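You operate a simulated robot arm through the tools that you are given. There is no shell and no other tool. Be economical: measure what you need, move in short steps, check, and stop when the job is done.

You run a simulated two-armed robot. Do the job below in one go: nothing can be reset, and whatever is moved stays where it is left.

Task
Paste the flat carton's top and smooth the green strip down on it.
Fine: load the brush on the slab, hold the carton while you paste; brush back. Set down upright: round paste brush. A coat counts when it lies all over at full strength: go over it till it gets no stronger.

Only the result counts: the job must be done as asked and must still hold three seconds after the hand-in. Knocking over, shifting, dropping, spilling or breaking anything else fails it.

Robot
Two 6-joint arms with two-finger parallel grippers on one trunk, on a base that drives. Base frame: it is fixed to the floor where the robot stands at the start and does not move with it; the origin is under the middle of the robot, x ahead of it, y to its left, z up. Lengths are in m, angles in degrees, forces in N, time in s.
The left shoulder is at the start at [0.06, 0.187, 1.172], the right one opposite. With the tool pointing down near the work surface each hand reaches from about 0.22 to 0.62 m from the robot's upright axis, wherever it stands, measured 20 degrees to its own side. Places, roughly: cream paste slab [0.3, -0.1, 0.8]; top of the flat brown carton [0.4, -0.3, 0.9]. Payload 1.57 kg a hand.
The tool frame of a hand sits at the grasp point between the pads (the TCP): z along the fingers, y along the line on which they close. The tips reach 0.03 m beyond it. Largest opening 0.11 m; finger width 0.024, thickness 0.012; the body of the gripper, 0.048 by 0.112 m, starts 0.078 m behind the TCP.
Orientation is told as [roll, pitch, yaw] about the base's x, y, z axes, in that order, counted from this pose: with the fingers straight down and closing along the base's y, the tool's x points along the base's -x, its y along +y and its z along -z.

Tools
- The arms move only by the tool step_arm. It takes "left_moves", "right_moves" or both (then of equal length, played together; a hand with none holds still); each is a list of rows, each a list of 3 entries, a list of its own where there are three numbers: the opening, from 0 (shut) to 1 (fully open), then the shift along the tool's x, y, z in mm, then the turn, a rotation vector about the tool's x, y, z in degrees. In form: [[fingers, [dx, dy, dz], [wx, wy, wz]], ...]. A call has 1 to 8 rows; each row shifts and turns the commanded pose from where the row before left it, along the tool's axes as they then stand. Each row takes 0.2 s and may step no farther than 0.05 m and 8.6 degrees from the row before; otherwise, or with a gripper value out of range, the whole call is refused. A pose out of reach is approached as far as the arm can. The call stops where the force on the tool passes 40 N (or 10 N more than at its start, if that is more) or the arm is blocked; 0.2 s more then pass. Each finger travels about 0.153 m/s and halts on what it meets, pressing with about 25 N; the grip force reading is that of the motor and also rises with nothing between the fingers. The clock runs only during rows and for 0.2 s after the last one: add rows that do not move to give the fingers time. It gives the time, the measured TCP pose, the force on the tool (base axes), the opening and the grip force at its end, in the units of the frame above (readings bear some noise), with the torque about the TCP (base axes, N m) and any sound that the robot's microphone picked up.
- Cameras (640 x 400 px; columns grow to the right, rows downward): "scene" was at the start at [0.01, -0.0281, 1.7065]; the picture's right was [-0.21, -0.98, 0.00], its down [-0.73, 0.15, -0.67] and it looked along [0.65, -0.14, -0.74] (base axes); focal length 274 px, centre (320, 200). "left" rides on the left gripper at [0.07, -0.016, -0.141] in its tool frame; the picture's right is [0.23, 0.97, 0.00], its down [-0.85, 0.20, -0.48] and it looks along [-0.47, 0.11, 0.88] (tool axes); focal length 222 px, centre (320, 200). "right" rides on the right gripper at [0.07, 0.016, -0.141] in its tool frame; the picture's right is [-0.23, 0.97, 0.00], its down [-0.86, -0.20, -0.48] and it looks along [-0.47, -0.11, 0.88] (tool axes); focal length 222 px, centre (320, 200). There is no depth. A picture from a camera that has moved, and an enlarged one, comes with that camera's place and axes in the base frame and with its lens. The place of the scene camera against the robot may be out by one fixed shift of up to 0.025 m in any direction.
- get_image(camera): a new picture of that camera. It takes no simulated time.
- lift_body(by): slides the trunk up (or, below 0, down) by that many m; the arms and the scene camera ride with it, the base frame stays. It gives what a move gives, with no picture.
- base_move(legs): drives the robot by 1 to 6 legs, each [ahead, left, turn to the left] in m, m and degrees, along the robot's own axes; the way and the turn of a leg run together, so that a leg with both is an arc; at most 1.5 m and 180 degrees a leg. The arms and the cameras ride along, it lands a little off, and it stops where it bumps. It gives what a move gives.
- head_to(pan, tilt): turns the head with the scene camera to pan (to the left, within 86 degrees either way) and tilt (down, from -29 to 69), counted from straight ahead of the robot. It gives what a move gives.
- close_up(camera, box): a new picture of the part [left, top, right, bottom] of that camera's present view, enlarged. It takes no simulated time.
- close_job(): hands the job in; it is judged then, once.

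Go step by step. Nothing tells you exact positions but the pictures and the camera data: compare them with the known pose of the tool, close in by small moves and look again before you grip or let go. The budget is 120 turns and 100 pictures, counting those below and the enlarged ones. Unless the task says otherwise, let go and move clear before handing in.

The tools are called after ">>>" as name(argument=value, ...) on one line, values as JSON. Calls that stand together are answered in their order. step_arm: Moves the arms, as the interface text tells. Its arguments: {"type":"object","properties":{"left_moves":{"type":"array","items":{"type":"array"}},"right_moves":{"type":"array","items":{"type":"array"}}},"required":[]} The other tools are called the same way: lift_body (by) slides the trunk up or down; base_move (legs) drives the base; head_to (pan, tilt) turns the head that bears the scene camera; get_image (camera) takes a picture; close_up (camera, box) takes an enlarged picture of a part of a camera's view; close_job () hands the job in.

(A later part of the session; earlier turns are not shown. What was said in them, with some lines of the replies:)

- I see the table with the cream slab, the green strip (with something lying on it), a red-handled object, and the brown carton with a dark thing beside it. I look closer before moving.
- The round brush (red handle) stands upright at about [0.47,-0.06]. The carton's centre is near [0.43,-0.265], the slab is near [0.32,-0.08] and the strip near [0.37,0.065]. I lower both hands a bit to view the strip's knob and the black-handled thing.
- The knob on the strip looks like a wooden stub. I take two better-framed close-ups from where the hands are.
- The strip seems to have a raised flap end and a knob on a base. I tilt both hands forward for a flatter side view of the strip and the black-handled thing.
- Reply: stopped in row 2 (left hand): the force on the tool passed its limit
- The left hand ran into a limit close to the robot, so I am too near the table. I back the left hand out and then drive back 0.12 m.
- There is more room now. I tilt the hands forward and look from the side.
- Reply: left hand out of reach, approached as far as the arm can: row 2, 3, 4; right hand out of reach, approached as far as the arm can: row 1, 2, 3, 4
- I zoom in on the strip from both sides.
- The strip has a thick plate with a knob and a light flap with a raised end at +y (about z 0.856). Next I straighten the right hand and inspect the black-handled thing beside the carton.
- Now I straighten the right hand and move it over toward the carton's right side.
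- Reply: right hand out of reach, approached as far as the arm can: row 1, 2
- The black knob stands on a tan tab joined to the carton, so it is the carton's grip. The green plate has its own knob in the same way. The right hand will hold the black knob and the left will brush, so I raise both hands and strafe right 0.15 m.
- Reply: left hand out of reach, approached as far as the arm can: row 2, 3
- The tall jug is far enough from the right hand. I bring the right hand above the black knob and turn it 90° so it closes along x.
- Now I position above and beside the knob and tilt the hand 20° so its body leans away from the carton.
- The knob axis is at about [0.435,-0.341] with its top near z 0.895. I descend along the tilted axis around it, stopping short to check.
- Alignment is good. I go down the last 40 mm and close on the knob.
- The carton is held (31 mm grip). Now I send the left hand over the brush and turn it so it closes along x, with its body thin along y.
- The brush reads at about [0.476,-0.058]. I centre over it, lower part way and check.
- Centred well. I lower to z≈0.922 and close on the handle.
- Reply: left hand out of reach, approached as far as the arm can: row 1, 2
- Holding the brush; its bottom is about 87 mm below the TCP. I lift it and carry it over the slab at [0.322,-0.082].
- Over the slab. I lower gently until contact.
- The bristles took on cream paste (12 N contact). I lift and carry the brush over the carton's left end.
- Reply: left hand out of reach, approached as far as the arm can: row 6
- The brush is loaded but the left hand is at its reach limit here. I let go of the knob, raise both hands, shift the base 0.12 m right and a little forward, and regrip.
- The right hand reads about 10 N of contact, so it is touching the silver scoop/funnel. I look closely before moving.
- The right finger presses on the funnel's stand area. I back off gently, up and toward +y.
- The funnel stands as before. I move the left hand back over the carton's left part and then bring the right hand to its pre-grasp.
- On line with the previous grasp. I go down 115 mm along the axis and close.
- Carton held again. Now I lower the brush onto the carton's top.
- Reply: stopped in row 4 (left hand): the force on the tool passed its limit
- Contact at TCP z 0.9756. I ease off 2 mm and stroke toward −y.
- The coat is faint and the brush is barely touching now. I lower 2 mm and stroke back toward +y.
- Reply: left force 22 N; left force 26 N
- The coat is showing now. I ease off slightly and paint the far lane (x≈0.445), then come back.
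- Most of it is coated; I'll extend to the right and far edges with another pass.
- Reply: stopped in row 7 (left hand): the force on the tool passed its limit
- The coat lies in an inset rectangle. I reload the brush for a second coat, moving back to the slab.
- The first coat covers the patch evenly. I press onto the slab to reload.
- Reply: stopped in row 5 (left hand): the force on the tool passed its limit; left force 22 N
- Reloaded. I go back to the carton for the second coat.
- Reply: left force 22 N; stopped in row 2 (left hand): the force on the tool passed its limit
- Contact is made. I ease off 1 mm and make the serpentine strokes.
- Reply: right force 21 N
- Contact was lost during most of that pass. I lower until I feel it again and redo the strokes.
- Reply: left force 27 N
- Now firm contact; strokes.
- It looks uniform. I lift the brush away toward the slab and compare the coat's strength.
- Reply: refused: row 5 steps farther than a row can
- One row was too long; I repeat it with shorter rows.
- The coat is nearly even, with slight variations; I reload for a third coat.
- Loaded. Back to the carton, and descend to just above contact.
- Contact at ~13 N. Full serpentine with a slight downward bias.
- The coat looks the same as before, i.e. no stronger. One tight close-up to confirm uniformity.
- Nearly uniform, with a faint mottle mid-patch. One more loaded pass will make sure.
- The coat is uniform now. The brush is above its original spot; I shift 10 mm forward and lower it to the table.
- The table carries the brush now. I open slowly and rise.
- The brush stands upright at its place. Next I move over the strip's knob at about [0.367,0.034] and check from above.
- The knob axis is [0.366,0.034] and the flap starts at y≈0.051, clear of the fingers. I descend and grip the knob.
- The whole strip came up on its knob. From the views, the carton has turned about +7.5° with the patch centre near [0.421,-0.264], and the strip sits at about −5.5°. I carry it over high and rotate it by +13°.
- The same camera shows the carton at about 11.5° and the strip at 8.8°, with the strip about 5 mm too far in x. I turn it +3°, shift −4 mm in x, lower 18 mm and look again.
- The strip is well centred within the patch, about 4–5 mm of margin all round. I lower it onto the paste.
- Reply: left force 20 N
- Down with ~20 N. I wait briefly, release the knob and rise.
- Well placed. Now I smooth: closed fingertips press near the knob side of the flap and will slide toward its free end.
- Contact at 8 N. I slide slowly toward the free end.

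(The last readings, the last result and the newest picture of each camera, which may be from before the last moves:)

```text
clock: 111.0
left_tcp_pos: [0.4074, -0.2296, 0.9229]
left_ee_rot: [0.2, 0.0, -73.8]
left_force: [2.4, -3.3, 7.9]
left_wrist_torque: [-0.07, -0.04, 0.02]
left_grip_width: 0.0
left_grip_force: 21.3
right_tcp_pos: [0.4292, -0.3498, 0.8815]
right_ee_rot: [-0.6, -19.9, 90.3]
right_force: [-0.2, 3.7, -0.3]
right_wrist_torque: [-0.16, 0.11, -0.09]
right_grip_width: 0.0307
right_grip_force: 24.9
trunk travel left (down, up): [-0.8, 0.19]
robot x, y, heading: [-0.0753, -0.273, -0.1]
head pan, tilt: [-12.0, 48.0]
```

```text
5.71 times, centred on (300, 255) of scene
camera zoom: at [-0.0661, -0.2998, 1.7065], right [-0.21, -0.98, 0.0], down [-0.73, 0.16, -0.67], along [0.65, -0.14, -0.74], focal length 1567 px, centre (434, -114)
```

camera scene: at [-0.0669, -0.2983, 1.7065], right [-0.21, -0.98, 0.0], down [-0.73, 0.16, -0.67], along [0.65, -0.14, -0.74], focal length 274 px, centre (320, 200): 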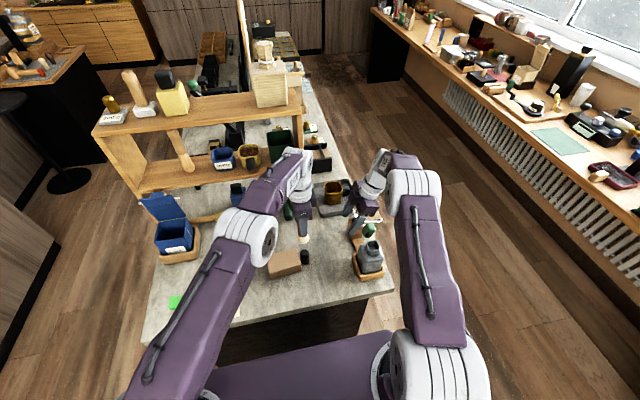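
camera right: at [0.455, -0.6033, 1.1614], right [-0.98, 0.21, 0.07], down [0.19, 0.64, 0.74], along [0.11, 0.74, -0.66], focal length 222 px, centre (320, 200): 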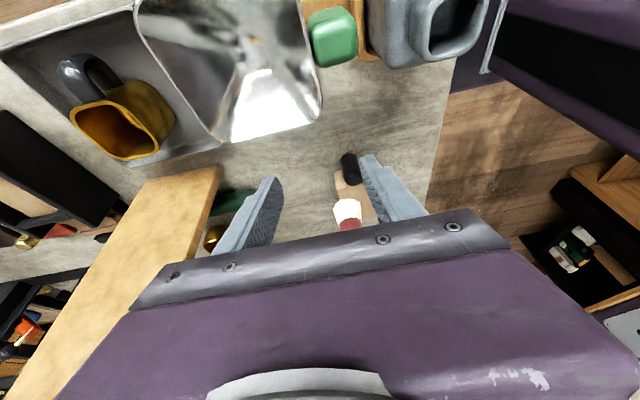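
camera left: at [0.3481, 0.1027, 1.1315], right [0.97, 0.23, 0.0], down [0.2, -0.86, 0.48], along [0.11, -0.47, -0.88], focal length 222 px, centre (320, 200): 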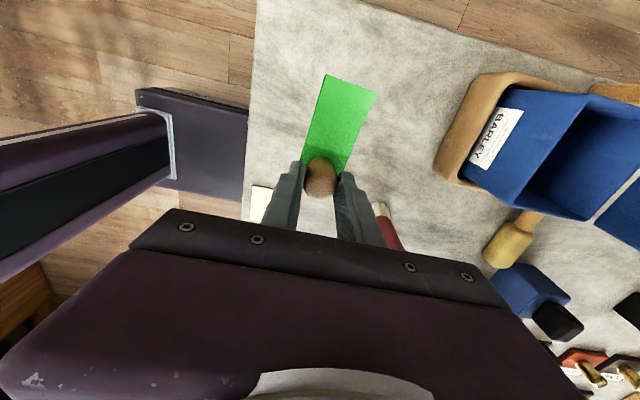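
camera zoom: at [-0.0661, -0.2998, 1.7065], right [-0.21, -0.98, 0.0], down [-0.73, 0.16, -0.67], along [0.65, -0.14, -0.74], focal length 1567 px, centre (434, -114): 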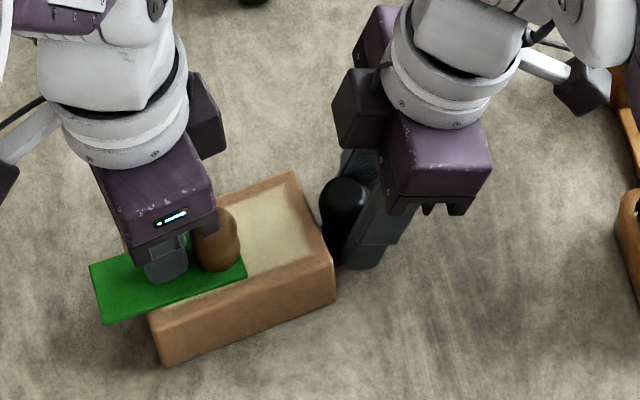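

The strip was dragged along by the fingertips, by about 35 mm. I lift straight up and see whether the flap stays flat.

>>> step_arm(left_moves=[[0, [0, 0, -10], [0, 0, 0]], [0, [0, 0, -30], [0, 0, 0]], [0, [30, 0, -30], [0, 0, 0]], [0, [30, 0, 0], [0, 0, 0]], [0.5, [0, 0, 0], [0, 0, 0]]])

>>> close_up(camera="scene", box=[250, 220, 350, 290])

>>> get_image(camera="left")

```text
clock: 112.2
left_tcp_pos: [0.39, -0.1716, 0.9948]
left_ee_rot: [0.2, 0.0, -73.8]
left_force: [-0.5, -0.4, 0.8]
left_wrist_torque: [-0.03, 0.04, 0.02]
left_grip_width: 0.0549
left_grip_force: 0.0
right_tcp_pos: [0.4291, -0.3495, 0.8807]
right_ee_rot: [-0.6, -19.9, 90.3]
right_force: [-0.5, 0.5, 0.5]
right_wrist_torque: [0.18, 0.15, -0.04]
right_grip_width: 0.0307
right_grip_force: 25.3
trunk travel left (down, up): [-0.8, 0.19]
robot x, y, heading: [-0.0744, -0.2704, -0.1]
head pan, tilt: [-12.0, 48.0]
```

```text
5.71 times, centred on (300, 255) of scene
camera zoom: at [-0.066, -0.2999, 1.7065], right [-0.21, -0.98, 0.0], down [-0.73, 0.16, -0.67], along [0.65, -0.14, -0.74], focal length 1567 px, centre (434, -114)
```

zoom: 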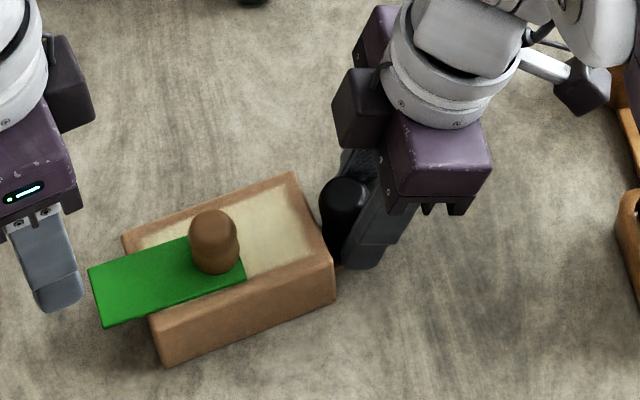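

```text
22 pictures are left
camera left: at [0.3542, -0.1091, 1.1358], right [0.87, 0.49, 0.0], down [0.43, -0.77, 0.48], along [0.24, -0.42, -0.88], focal length 222 px, centre (320, 200)
```

left: 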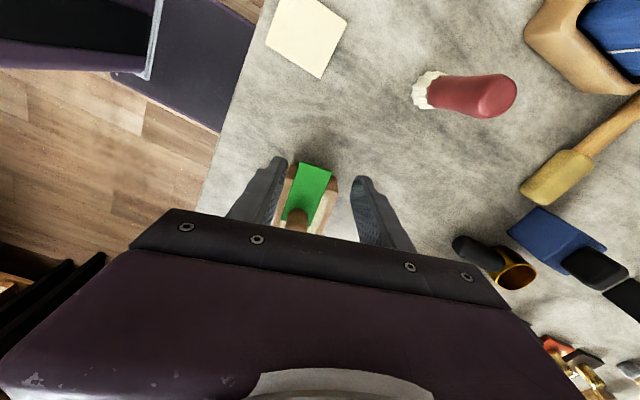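

The flap now lies flat, but the strip must go back about 35 mm. I position over its knob, now near [0.410,-0.261], and look.

>>> step_arm(left_moves=[[0.5, [-31, -2, 0], [0, 0, 0]], [0.5, [-31, -2, 0], [0, 0, 0]], [0.5, [-29, -2, 0], [0, 0, 0]], [0.5, [0, 0, 15], [0, 0, 0]], [0.5, [0, 0, 0], [0, 0, 0]]])

>>> close_up(camera="left", box=[200, 60, 440, 230])

```text
clock: 113.4
left_tcp_pos: [0.4099, -0.2594, 0.9806]
left_ee_rot: [0.2, 0.0, -73.9]
left_force: [-0.2, -0.9, 0.6]
left_wrist_torque: [0.02, -0.01, 0.01]
left_grip_width: 0.0547
left_grip_force: 0.2
right_tcp_pos: [0.4291, -0.3494, 0.8808]
right_ee_rot: [-0.6, -19.8, 90.2]
right_force: [-0.1, -1.2, 1.3]
right_wrist_torque: [0.1, 0.11, -0.08]
right_grip_width: 0.0308
right_grip_force: 25.4
trunk travel left (down, up): [-0.8, 0.19]
robot x, y, heading: [-0.0785, -0.2708, -0.3]
head pan, tilt: [-12.0, 48.0]
```

```text
2.35 times, centred on (320, 145) of left
camera zoom: at [0.3739, -0.1985, 1.1208], right [0.87, 0.49, 0.0], down [0.43, -0.77, 0.48], along [0.24, -0.42, -0.88], focal length 523 px, centre (320, 329)
```

zoom: 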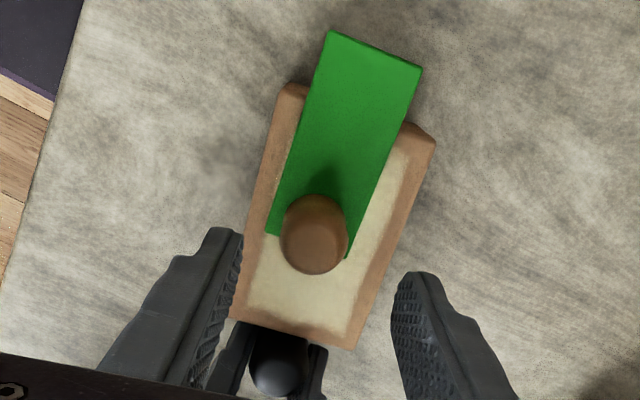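

Knob is at about [0.406,-0.257]; I correct, descend and grip it.

>>> step_arm(left_moves=[[0.5, [3, -3.3, 20], [0, 0, 0]], [0.5, [0, 0, 26], [0, 0, 0]], [0.5, [0, 0, 0], [0, 0, 0]], [0.3, [0, 0, 0], [0, 0, 0]], [0.0, [0, 0, 0], [0, 0, 0]], [0.0, [0, 0, 0], [0, 0, 0]]])

```text
clock: 114.8
left_tcp_pos: [0.4072, -0.2573, 0.9318]
left_ee_rot: [0.2, 0.0, -73.9]
left_force: [0.4, 0.6, 0.0]
left_wrist_torque: [0.02, 0.02, -0.01]
left_grip_width: 0.0261
left_grip_force: 25.3
right_tcp_pos: [0.4296, -0.3497, 0.8809]
right_ee_rot: [-0.6, -19.9, 90.4]
right_force: [-0.4, -0.2, 1.3]
right_wrist_torque: [0.05, 0.14, -0.06]
right_grip_width: 0.0307
right_grip_force: 25.1
trunk travel left (down, up): [-0.8, 0.19]
robot x, y, heading: [-0.0772, -0.2686, -0.0]
head pan, tilt: [-12.0, 48.0]
```

Gripped. I lift about 2 mm, slide it back 41 mm and lower again.

>>> step_arm(left_moves=[[0, [0, 0, -2], [0, 0, 0]], [0, [-14, 1, 0], [0, 0, 0]], [0, [-14, 1, 0], [0, 0, 0]], [0, [-13.4, 2, 0], [0, 0, 0]], [0, [0, 0, 0], [0, 0, 0]]])

>>> close_up(camera="scene", box=[250, 220, 350, 290])

>>> close_up(camera="left", box=[200, 40, 440, 200])

```text
clock: 116.0
left_tcp_pos: [0.4205, -0.2966, 0.9333]
left_ee_rot: [0.3, 0.0, -73.9]
left_force: [0.4, -1.3, 0.3]
left_wrist_torque: [0.01, 0.01, -0.02]
left_grip_width: 0.0259
left_grip_force: 24.9
right_tcp_pos: [0.4303, -0.3494, 0.8817]
right_ee_rot: [-0.6, -19.9, 90.3]
right_force: [1.1, -0.7, 2.7]
right_wrist_torque: [0.11, 0.12, -0.06]
right_grip_width: 0.0306
right_grip_force: 24.7
trunk travel left (down, up): [-0.8, 0.19]
robot x, y, heading: [-0.075, -0.2709, -0.2]
head pan, tilt: [-12.0, 48.0]
```

```text
5.71 times, centred on (300, 255) of scene
camera zoom: at [-0.0659, -0.2997, 1.7065], right [-0.21, -0.98, 0.0], down [-0.73, 0.16, -0.67], along [0.65, -0.14, -0.74], focal length 1567 px, centre (434, -114)
```

zoom: 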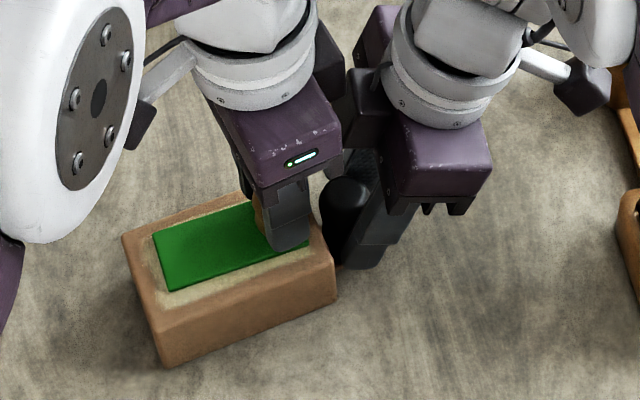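

```text
2.50 times, centred on (320, 120) of left
camera zoom: at [0.385, -0.2346, 1.0737], right [0.87, 0.49, 0.0], down [0.43, -0.77, 0.48], along [0.24, -0.42, -0.88], focal length 555 px, centre (320, 400)
```

zoom: 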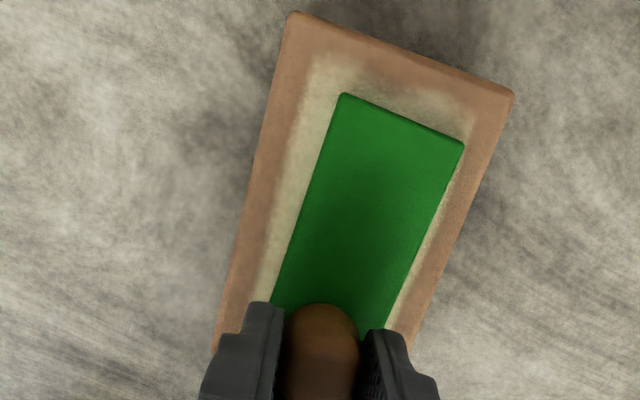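

The flap is flat and the strip is back on the patch. A 1 mm correction, then I press it down by the knob.

>>> step_arm(left_moves=[[0, [1, -1.3, 0], [0, 0, 0]], [0, [0, 0, 1.5], [0, 0, 0]], [0, [0, 0, 1], [0, 0, 0]], [0, [0, 0, 1], [0, 0, 0]], [0, [0, 0, 0], [0, 0, 0]], [0, [0, 0, 0], [0, 0, 0]]])

```text
clock: 117.4
left_tcp_pos: [0.4184, -0.2961, 0.9296]
left_ee_rot: [0.3, 0.0, -73.9]
left_force: [2.4, -0.6, 10.6]
left_wrist_torque: [-0.1, -0.06, 0.14]
left_grip_width: 0.0261
left_grip_force: 25.4
right_tcp_pos: [0.429, -0.3501, 0.8796]
right_ee_rot: [-0.6, -19.9, 90.3]
right_force: [1.2, 0.9, -1.6]
right_wrist_torque: [-0.09, 0.07, -0.2]
right_grip_width: 0.0309
right_grip_force: 25.5
trunk travel left (down, up): [-0.8, 0.19]
robot x, y, heading: [-0.0744, -0.2717, -0.3]
head pan, tilt: [-12.0, 48.0]
```

Pressed at ~10 N. I release, rise, close the fingers and then dab straight down along the strip without sliding.

>>> step_arm(left_moves=[[0.3, [0, 0, 0], [0, 0, 0]], [0.5, [0, 0, 0], [0, 0, 0]], [0.5, [0, 0, 0], [0, 0, 0]], [0.5, [0, 0, -35], [0, 0, 0]], [0.2, [30, 0, 0], [0, 0, 0]], [0, [8, 1, 0], [0, 0, 0]], [0, [0, 0, 0], [0, 0, 0]], [0, [0, 0, 30], [0, 0, 0]]])

>>> step_arm(left_moves=[[0, [0, 0, 8], [0, 0, 0]], [0, [0, 0, 2], [0, 0, 0]], [0, [0, 0, 1], [0, 0, 0]], [0, [0, 0, 1], [0, 0, 0]], [0, [0, 0, 0], [0, 0, 0]]])

```text
clock: 119.2
left_tcp_pos: [0.4071, -0.2603, 0.9335]
left_ee_rot: [0.2, 0.0, -73.9]
left_force: [0.1, 0.2, 0.0]
left_wrist_torque: [0.03, -0.01, 0.01]
left_grip_width: 0.0003
left_grip_force: 21.8
right_tcp_pos: [0.43, -0.351, 0.8813]
right_ee_rot: [-0.7, -19.9, 90.3]
right_force: [-0.6, 0.5, 1.4]
right_wrist_torque: [0.03, 0.12, 0.0]
right_grip_width: 0.0306
right_grip_force: 25.1
trunk travel left (down, up): [-0.8, 0.19]
robot x, y, heading: [-0.0749, -0.2752, -0.3]
head pan, tilt: [-12.0, 48.0]
```

```text
clock: 120.4
left_tcp_pos: [0.4099, -0.2608, 0.9234]
left_ee_rot: [0.3, -0.1, -73.8]
left_force: [0.4, -2.6, 5.9]
left_wrist_torque: [-0.06, 0.01, -0.01]
left_grip_width: 0.0
left_grip_force: 21.7
right_tcp_pos: [0.4292, -0.349, 0.8806]
right_ee_rot: [-0.6, -19.9, 90.4]
right_force: [1.0, 1.7, -0.6]
right_wrist_torque: [-0.15, 0.11, -0.17]
right_grip_width: 0.0308
right_grip_force: 25.0
trunk travel left (down, up): [-0.8, 0.19]
robot x, y, heading: [-0.0766, -0.271, -0.0]
head pan, tilt: [-12.0, 48.0]
```

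>>> step_arm(left_moves=[[0, [0, 0, 1], [0, 0, 0]], [0, [0, 0, 0], [0, 0, 0]], [0, [0, 0, -12], [0, 0, 0]], [0, [24, 0, 0], [0, 0, 0]], [0, [0, 0, 10], [0, 0, 0]], [0, [0, 0, 1.5], [0, 0, 0]], [0, [0, 0, 1], [0, 0, 0]], [0, [0, 0, 0], [0, 0, 0]]])

>>> step_arm(left_moves=[[0, [0, 0, -12], [0, 0, 0]], [0, [0, 0, -25], [0, 0, 0]], [0, [30, 0, -30], [0, 0, 0]], [0, [30, 0, 0], [0, 0, 0]], [0, [0, 0, 0], [0, 0, 0]]])

>>> close_up(camera="scene", box=[250, 220, 350, 290])

```text
clock: 122.2
left_tcp_pos: [0.4046, -0.2379, 0.9235]
left_ee_rot: [0.3, -0.1, -73.9]
left_force: [-5.3, 6.6, 30.6]
left_wrist_torque: [0.04, 0.1, -0.1]
left_grip_width: 0.0
left_grip_force: 21.3
right_tcp_pos: [0.4277, -0.35, 0.8816]
right_ee_rot: [-0.8, -19.8, 90.3]
right_force: [4.4, -4.5, -10.9]
right_wrist_torque: [-0.68, 0.34, -0.32]
right_grip_width: 0.0304
right_grip_force: 25.4
trunk travel left (down, up): [-0.8, 0.19]
robot x, y, heading: [-0.0749, -0.274, -0.0]
head pan, tilt: [-12.0, 48.0]
```

```text
clock: 123.4
left_tcp_pos: [0.3875, -0.182, 0.9917]
left_ee_rot: [0.2, 0.0, -73.9]
left_force: [-0.6, -0.1, 0.2]
left_wrist_torque: [-0.03, -0.01, -0.03]
left_grip_width: 0.0
left_grip_force: 21.0
right_tcp_pos: [0.4284, -0.3523, 0.881]
right_ee_rot: [-0.7, -19.9, 90.3]
right_force: [-0.3, 0.3, 2.2]
right_wrist_torque: [0.56, 0.3, -0.07]
right_grip_width: 0.0305
right_grip_force: 24.5
trunk travel left (down, up): [-0.8, 0.19]
robot x, y, heading: [-0.0754, -0.2726, -0.5]
head pan, tilt: [-12.0, 48.0]
```

```text
5.71 times, centred on (300, 255) of scene
camera zoom: at [-0.0659, -0.3001, 1.7065], right [-0.21, -0.98, 0.0], down [-0.73, 0.16, -0.67], along [0.65, -0.14, -0.74], focal length 1567 px, centre (434, -114)
```

zoom: 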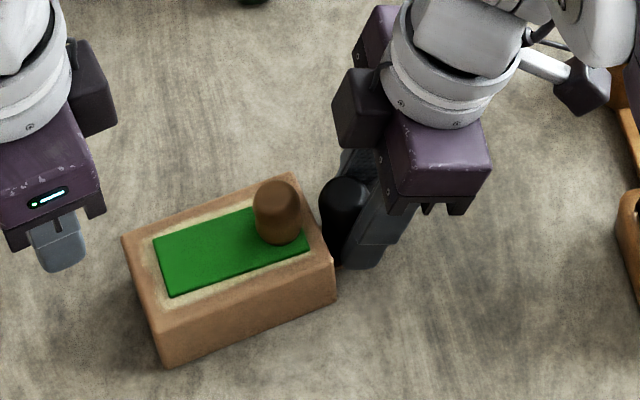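

The strip lies flat and inside the pasted patch. I release the black knob with the right hand and back away along its axis.

>>> step_arm(right_moves=[[0.3, [0, 0, 0], [0, 0, 0]], [0.45, [0, 0, 0], [0, 0, 0]], [0.6, [0, 0, 0], [0, 0, 0]], [0.6, [0, 0, -25], [0, 0, 0]], [0.6, [0, 0, -35], [0, 0, 0]], [0.6, [0, 0, -40], [0, 0, 0]], [0.6, [-20, 0, -40], [0, 0, 0]], [0.6, [0, 0, 0], [0, 0, 0]]], left_moves=[[0, [0, 0, 0], [0, 0, 0]], [0, [0, 0, 0], [0, 0, 0]], [0, [0, 0, 0], [0, 0, 0]], [0, [0, 0, -30], [0, 0, 0]], [0, [0, 0, -30], [0, 0, 0]], [0, [0, 0, -20], [0, 0, 0]], [0, [0, 0, 0], [0, 0, 0]], [0, [0, 0, 0], [0, 0, 0]]])

>>> get_image(camera="scene")

>>> close_up(camera="scene", box=[220, 200, 360, 300])

>>> get_image(camera="right")

```text
clock: 125.2
left_tcp_pos: [0.3907, -0.1811, 1.068]
left_ee_rot: [0.2, 0.0, -73.9]
left_force: [1.1, 0.1, 0.2]
left_wrist_torque: [-0.01, 0.0, -0.02]
left_grip_width: 0.0
left_grip_force: 20.9
right_tcp_pos: [0.4269, -0.3788, 1.0174]
right_ee_rot: [-0.6, -19.8, 90.3]
right_force: [0.3, -0.2, 0.4]
right_wrist_torque: [-0.04, 0.0, -0.03]
right_grip_width: 0.0662
right_grip_force: 0.1
trunk travel left (down, up): [-0.8, 0.19]
robot x, y, heading: [-0.0753, -0.2694, -0.1]
head pan, tilt: [-12.0, 48.0]
```

```text
17 pictures are left
camera scene: at [-0.0654, -0.2999, 1.7064], right [-0.21, -0.98, 0.0], down [-0.73, 0.16, -0.67], along [0.65, -0.14, -0.74], focal length 274 px, centre (320, 200)
```

scene: 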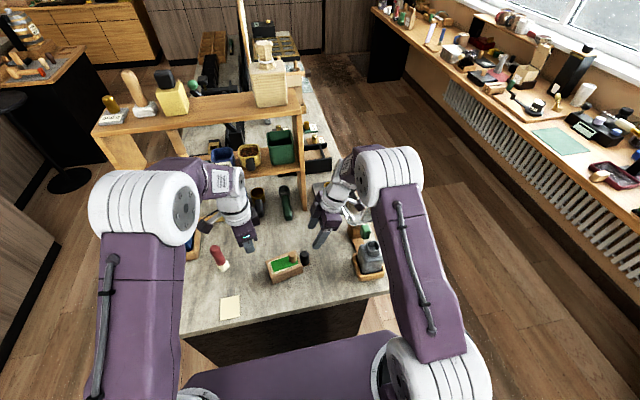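

```text
4.00 times, centred on (290, 250) of scene
camera zoom: at [-0.0654, -0.2999, 1.7064], right [-0.21, -0.98, 0.0], down [-0.73, 0.16, -0.67], along [0.65, -0.14, -0.74], focal length 1097 px, centre (440, 0)
```

zoom: 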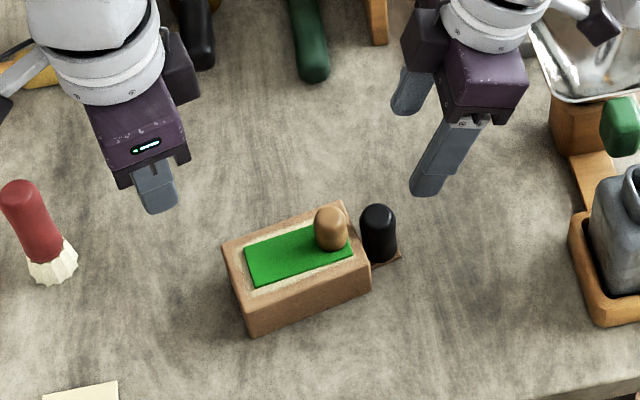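

```text
15 pictures are left
camera right: at [0.4116, -0.4936, 1.125], right [-0.97, 0.21, 0.07], down [0.19, 0.64, 0.74], along [0.11, 0.74, -0.67], focal length 222 px, centre (320, 200)
```

right: 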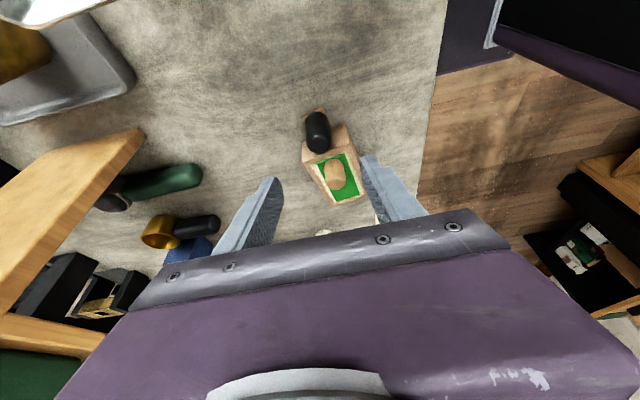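

Everything stands as it should. One last close check of the strip's flatness and the brush.

>>> close_up(camera="scene", box=[262, 240, 312, 285])

>>> close_up(camera="right", box=[290, 100, 370, 215])

```text
8.89 times, centred on (287, 262) of scene
camera zoom: at [-0.0654, -0.2999, 1.7064], right [-0.21, -0.98, 0.0], down [-0.73, 0.16, -0.67], along [0.65, -0.14, -0.74], focal length 2438 px, centre (613, -356)
```

zoom: 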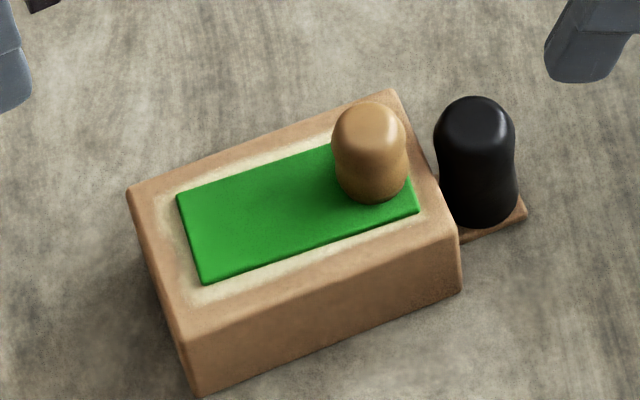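

```text
3.48 times, centred on (330, 158) of right
camera zoom: at [0.4116, -0.4936, 1.125], right [-0.97, 0.21, 0.07], down [0.19, 0.64, 0.74], along [0.11, 0.74, -0.67], focal length 773 px, centre (285, 348)
```

zoom: 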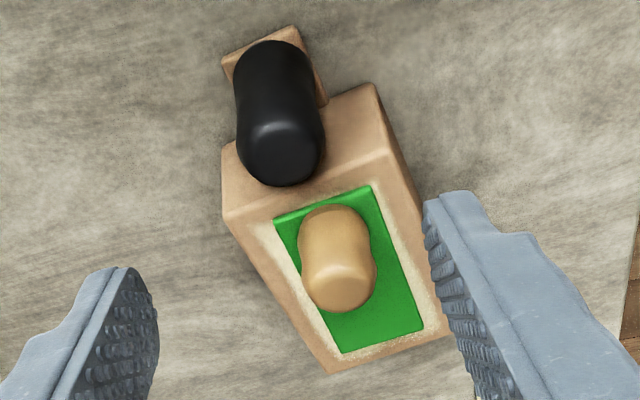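

The strip lies flat inside the pasted patch, the brush stands upright in its place, and both hands are clear, so I hand in.

>>> close_job()

```text
The job is handed in.
```

The carton's top is pasted with an even coat, the green strip lies flat on it, and the round brush stands upright in its place; the job is handed in.

- **Strip:** it slid about 35 mm while I smoothed it, so I put it back on the patch and pressed it down again.
- **Carton:** it turned about 10° while I brushed it.
- **Funnel stand:** my right hand brushed it once with about 10 N. It stayed standing and I saw no shift.
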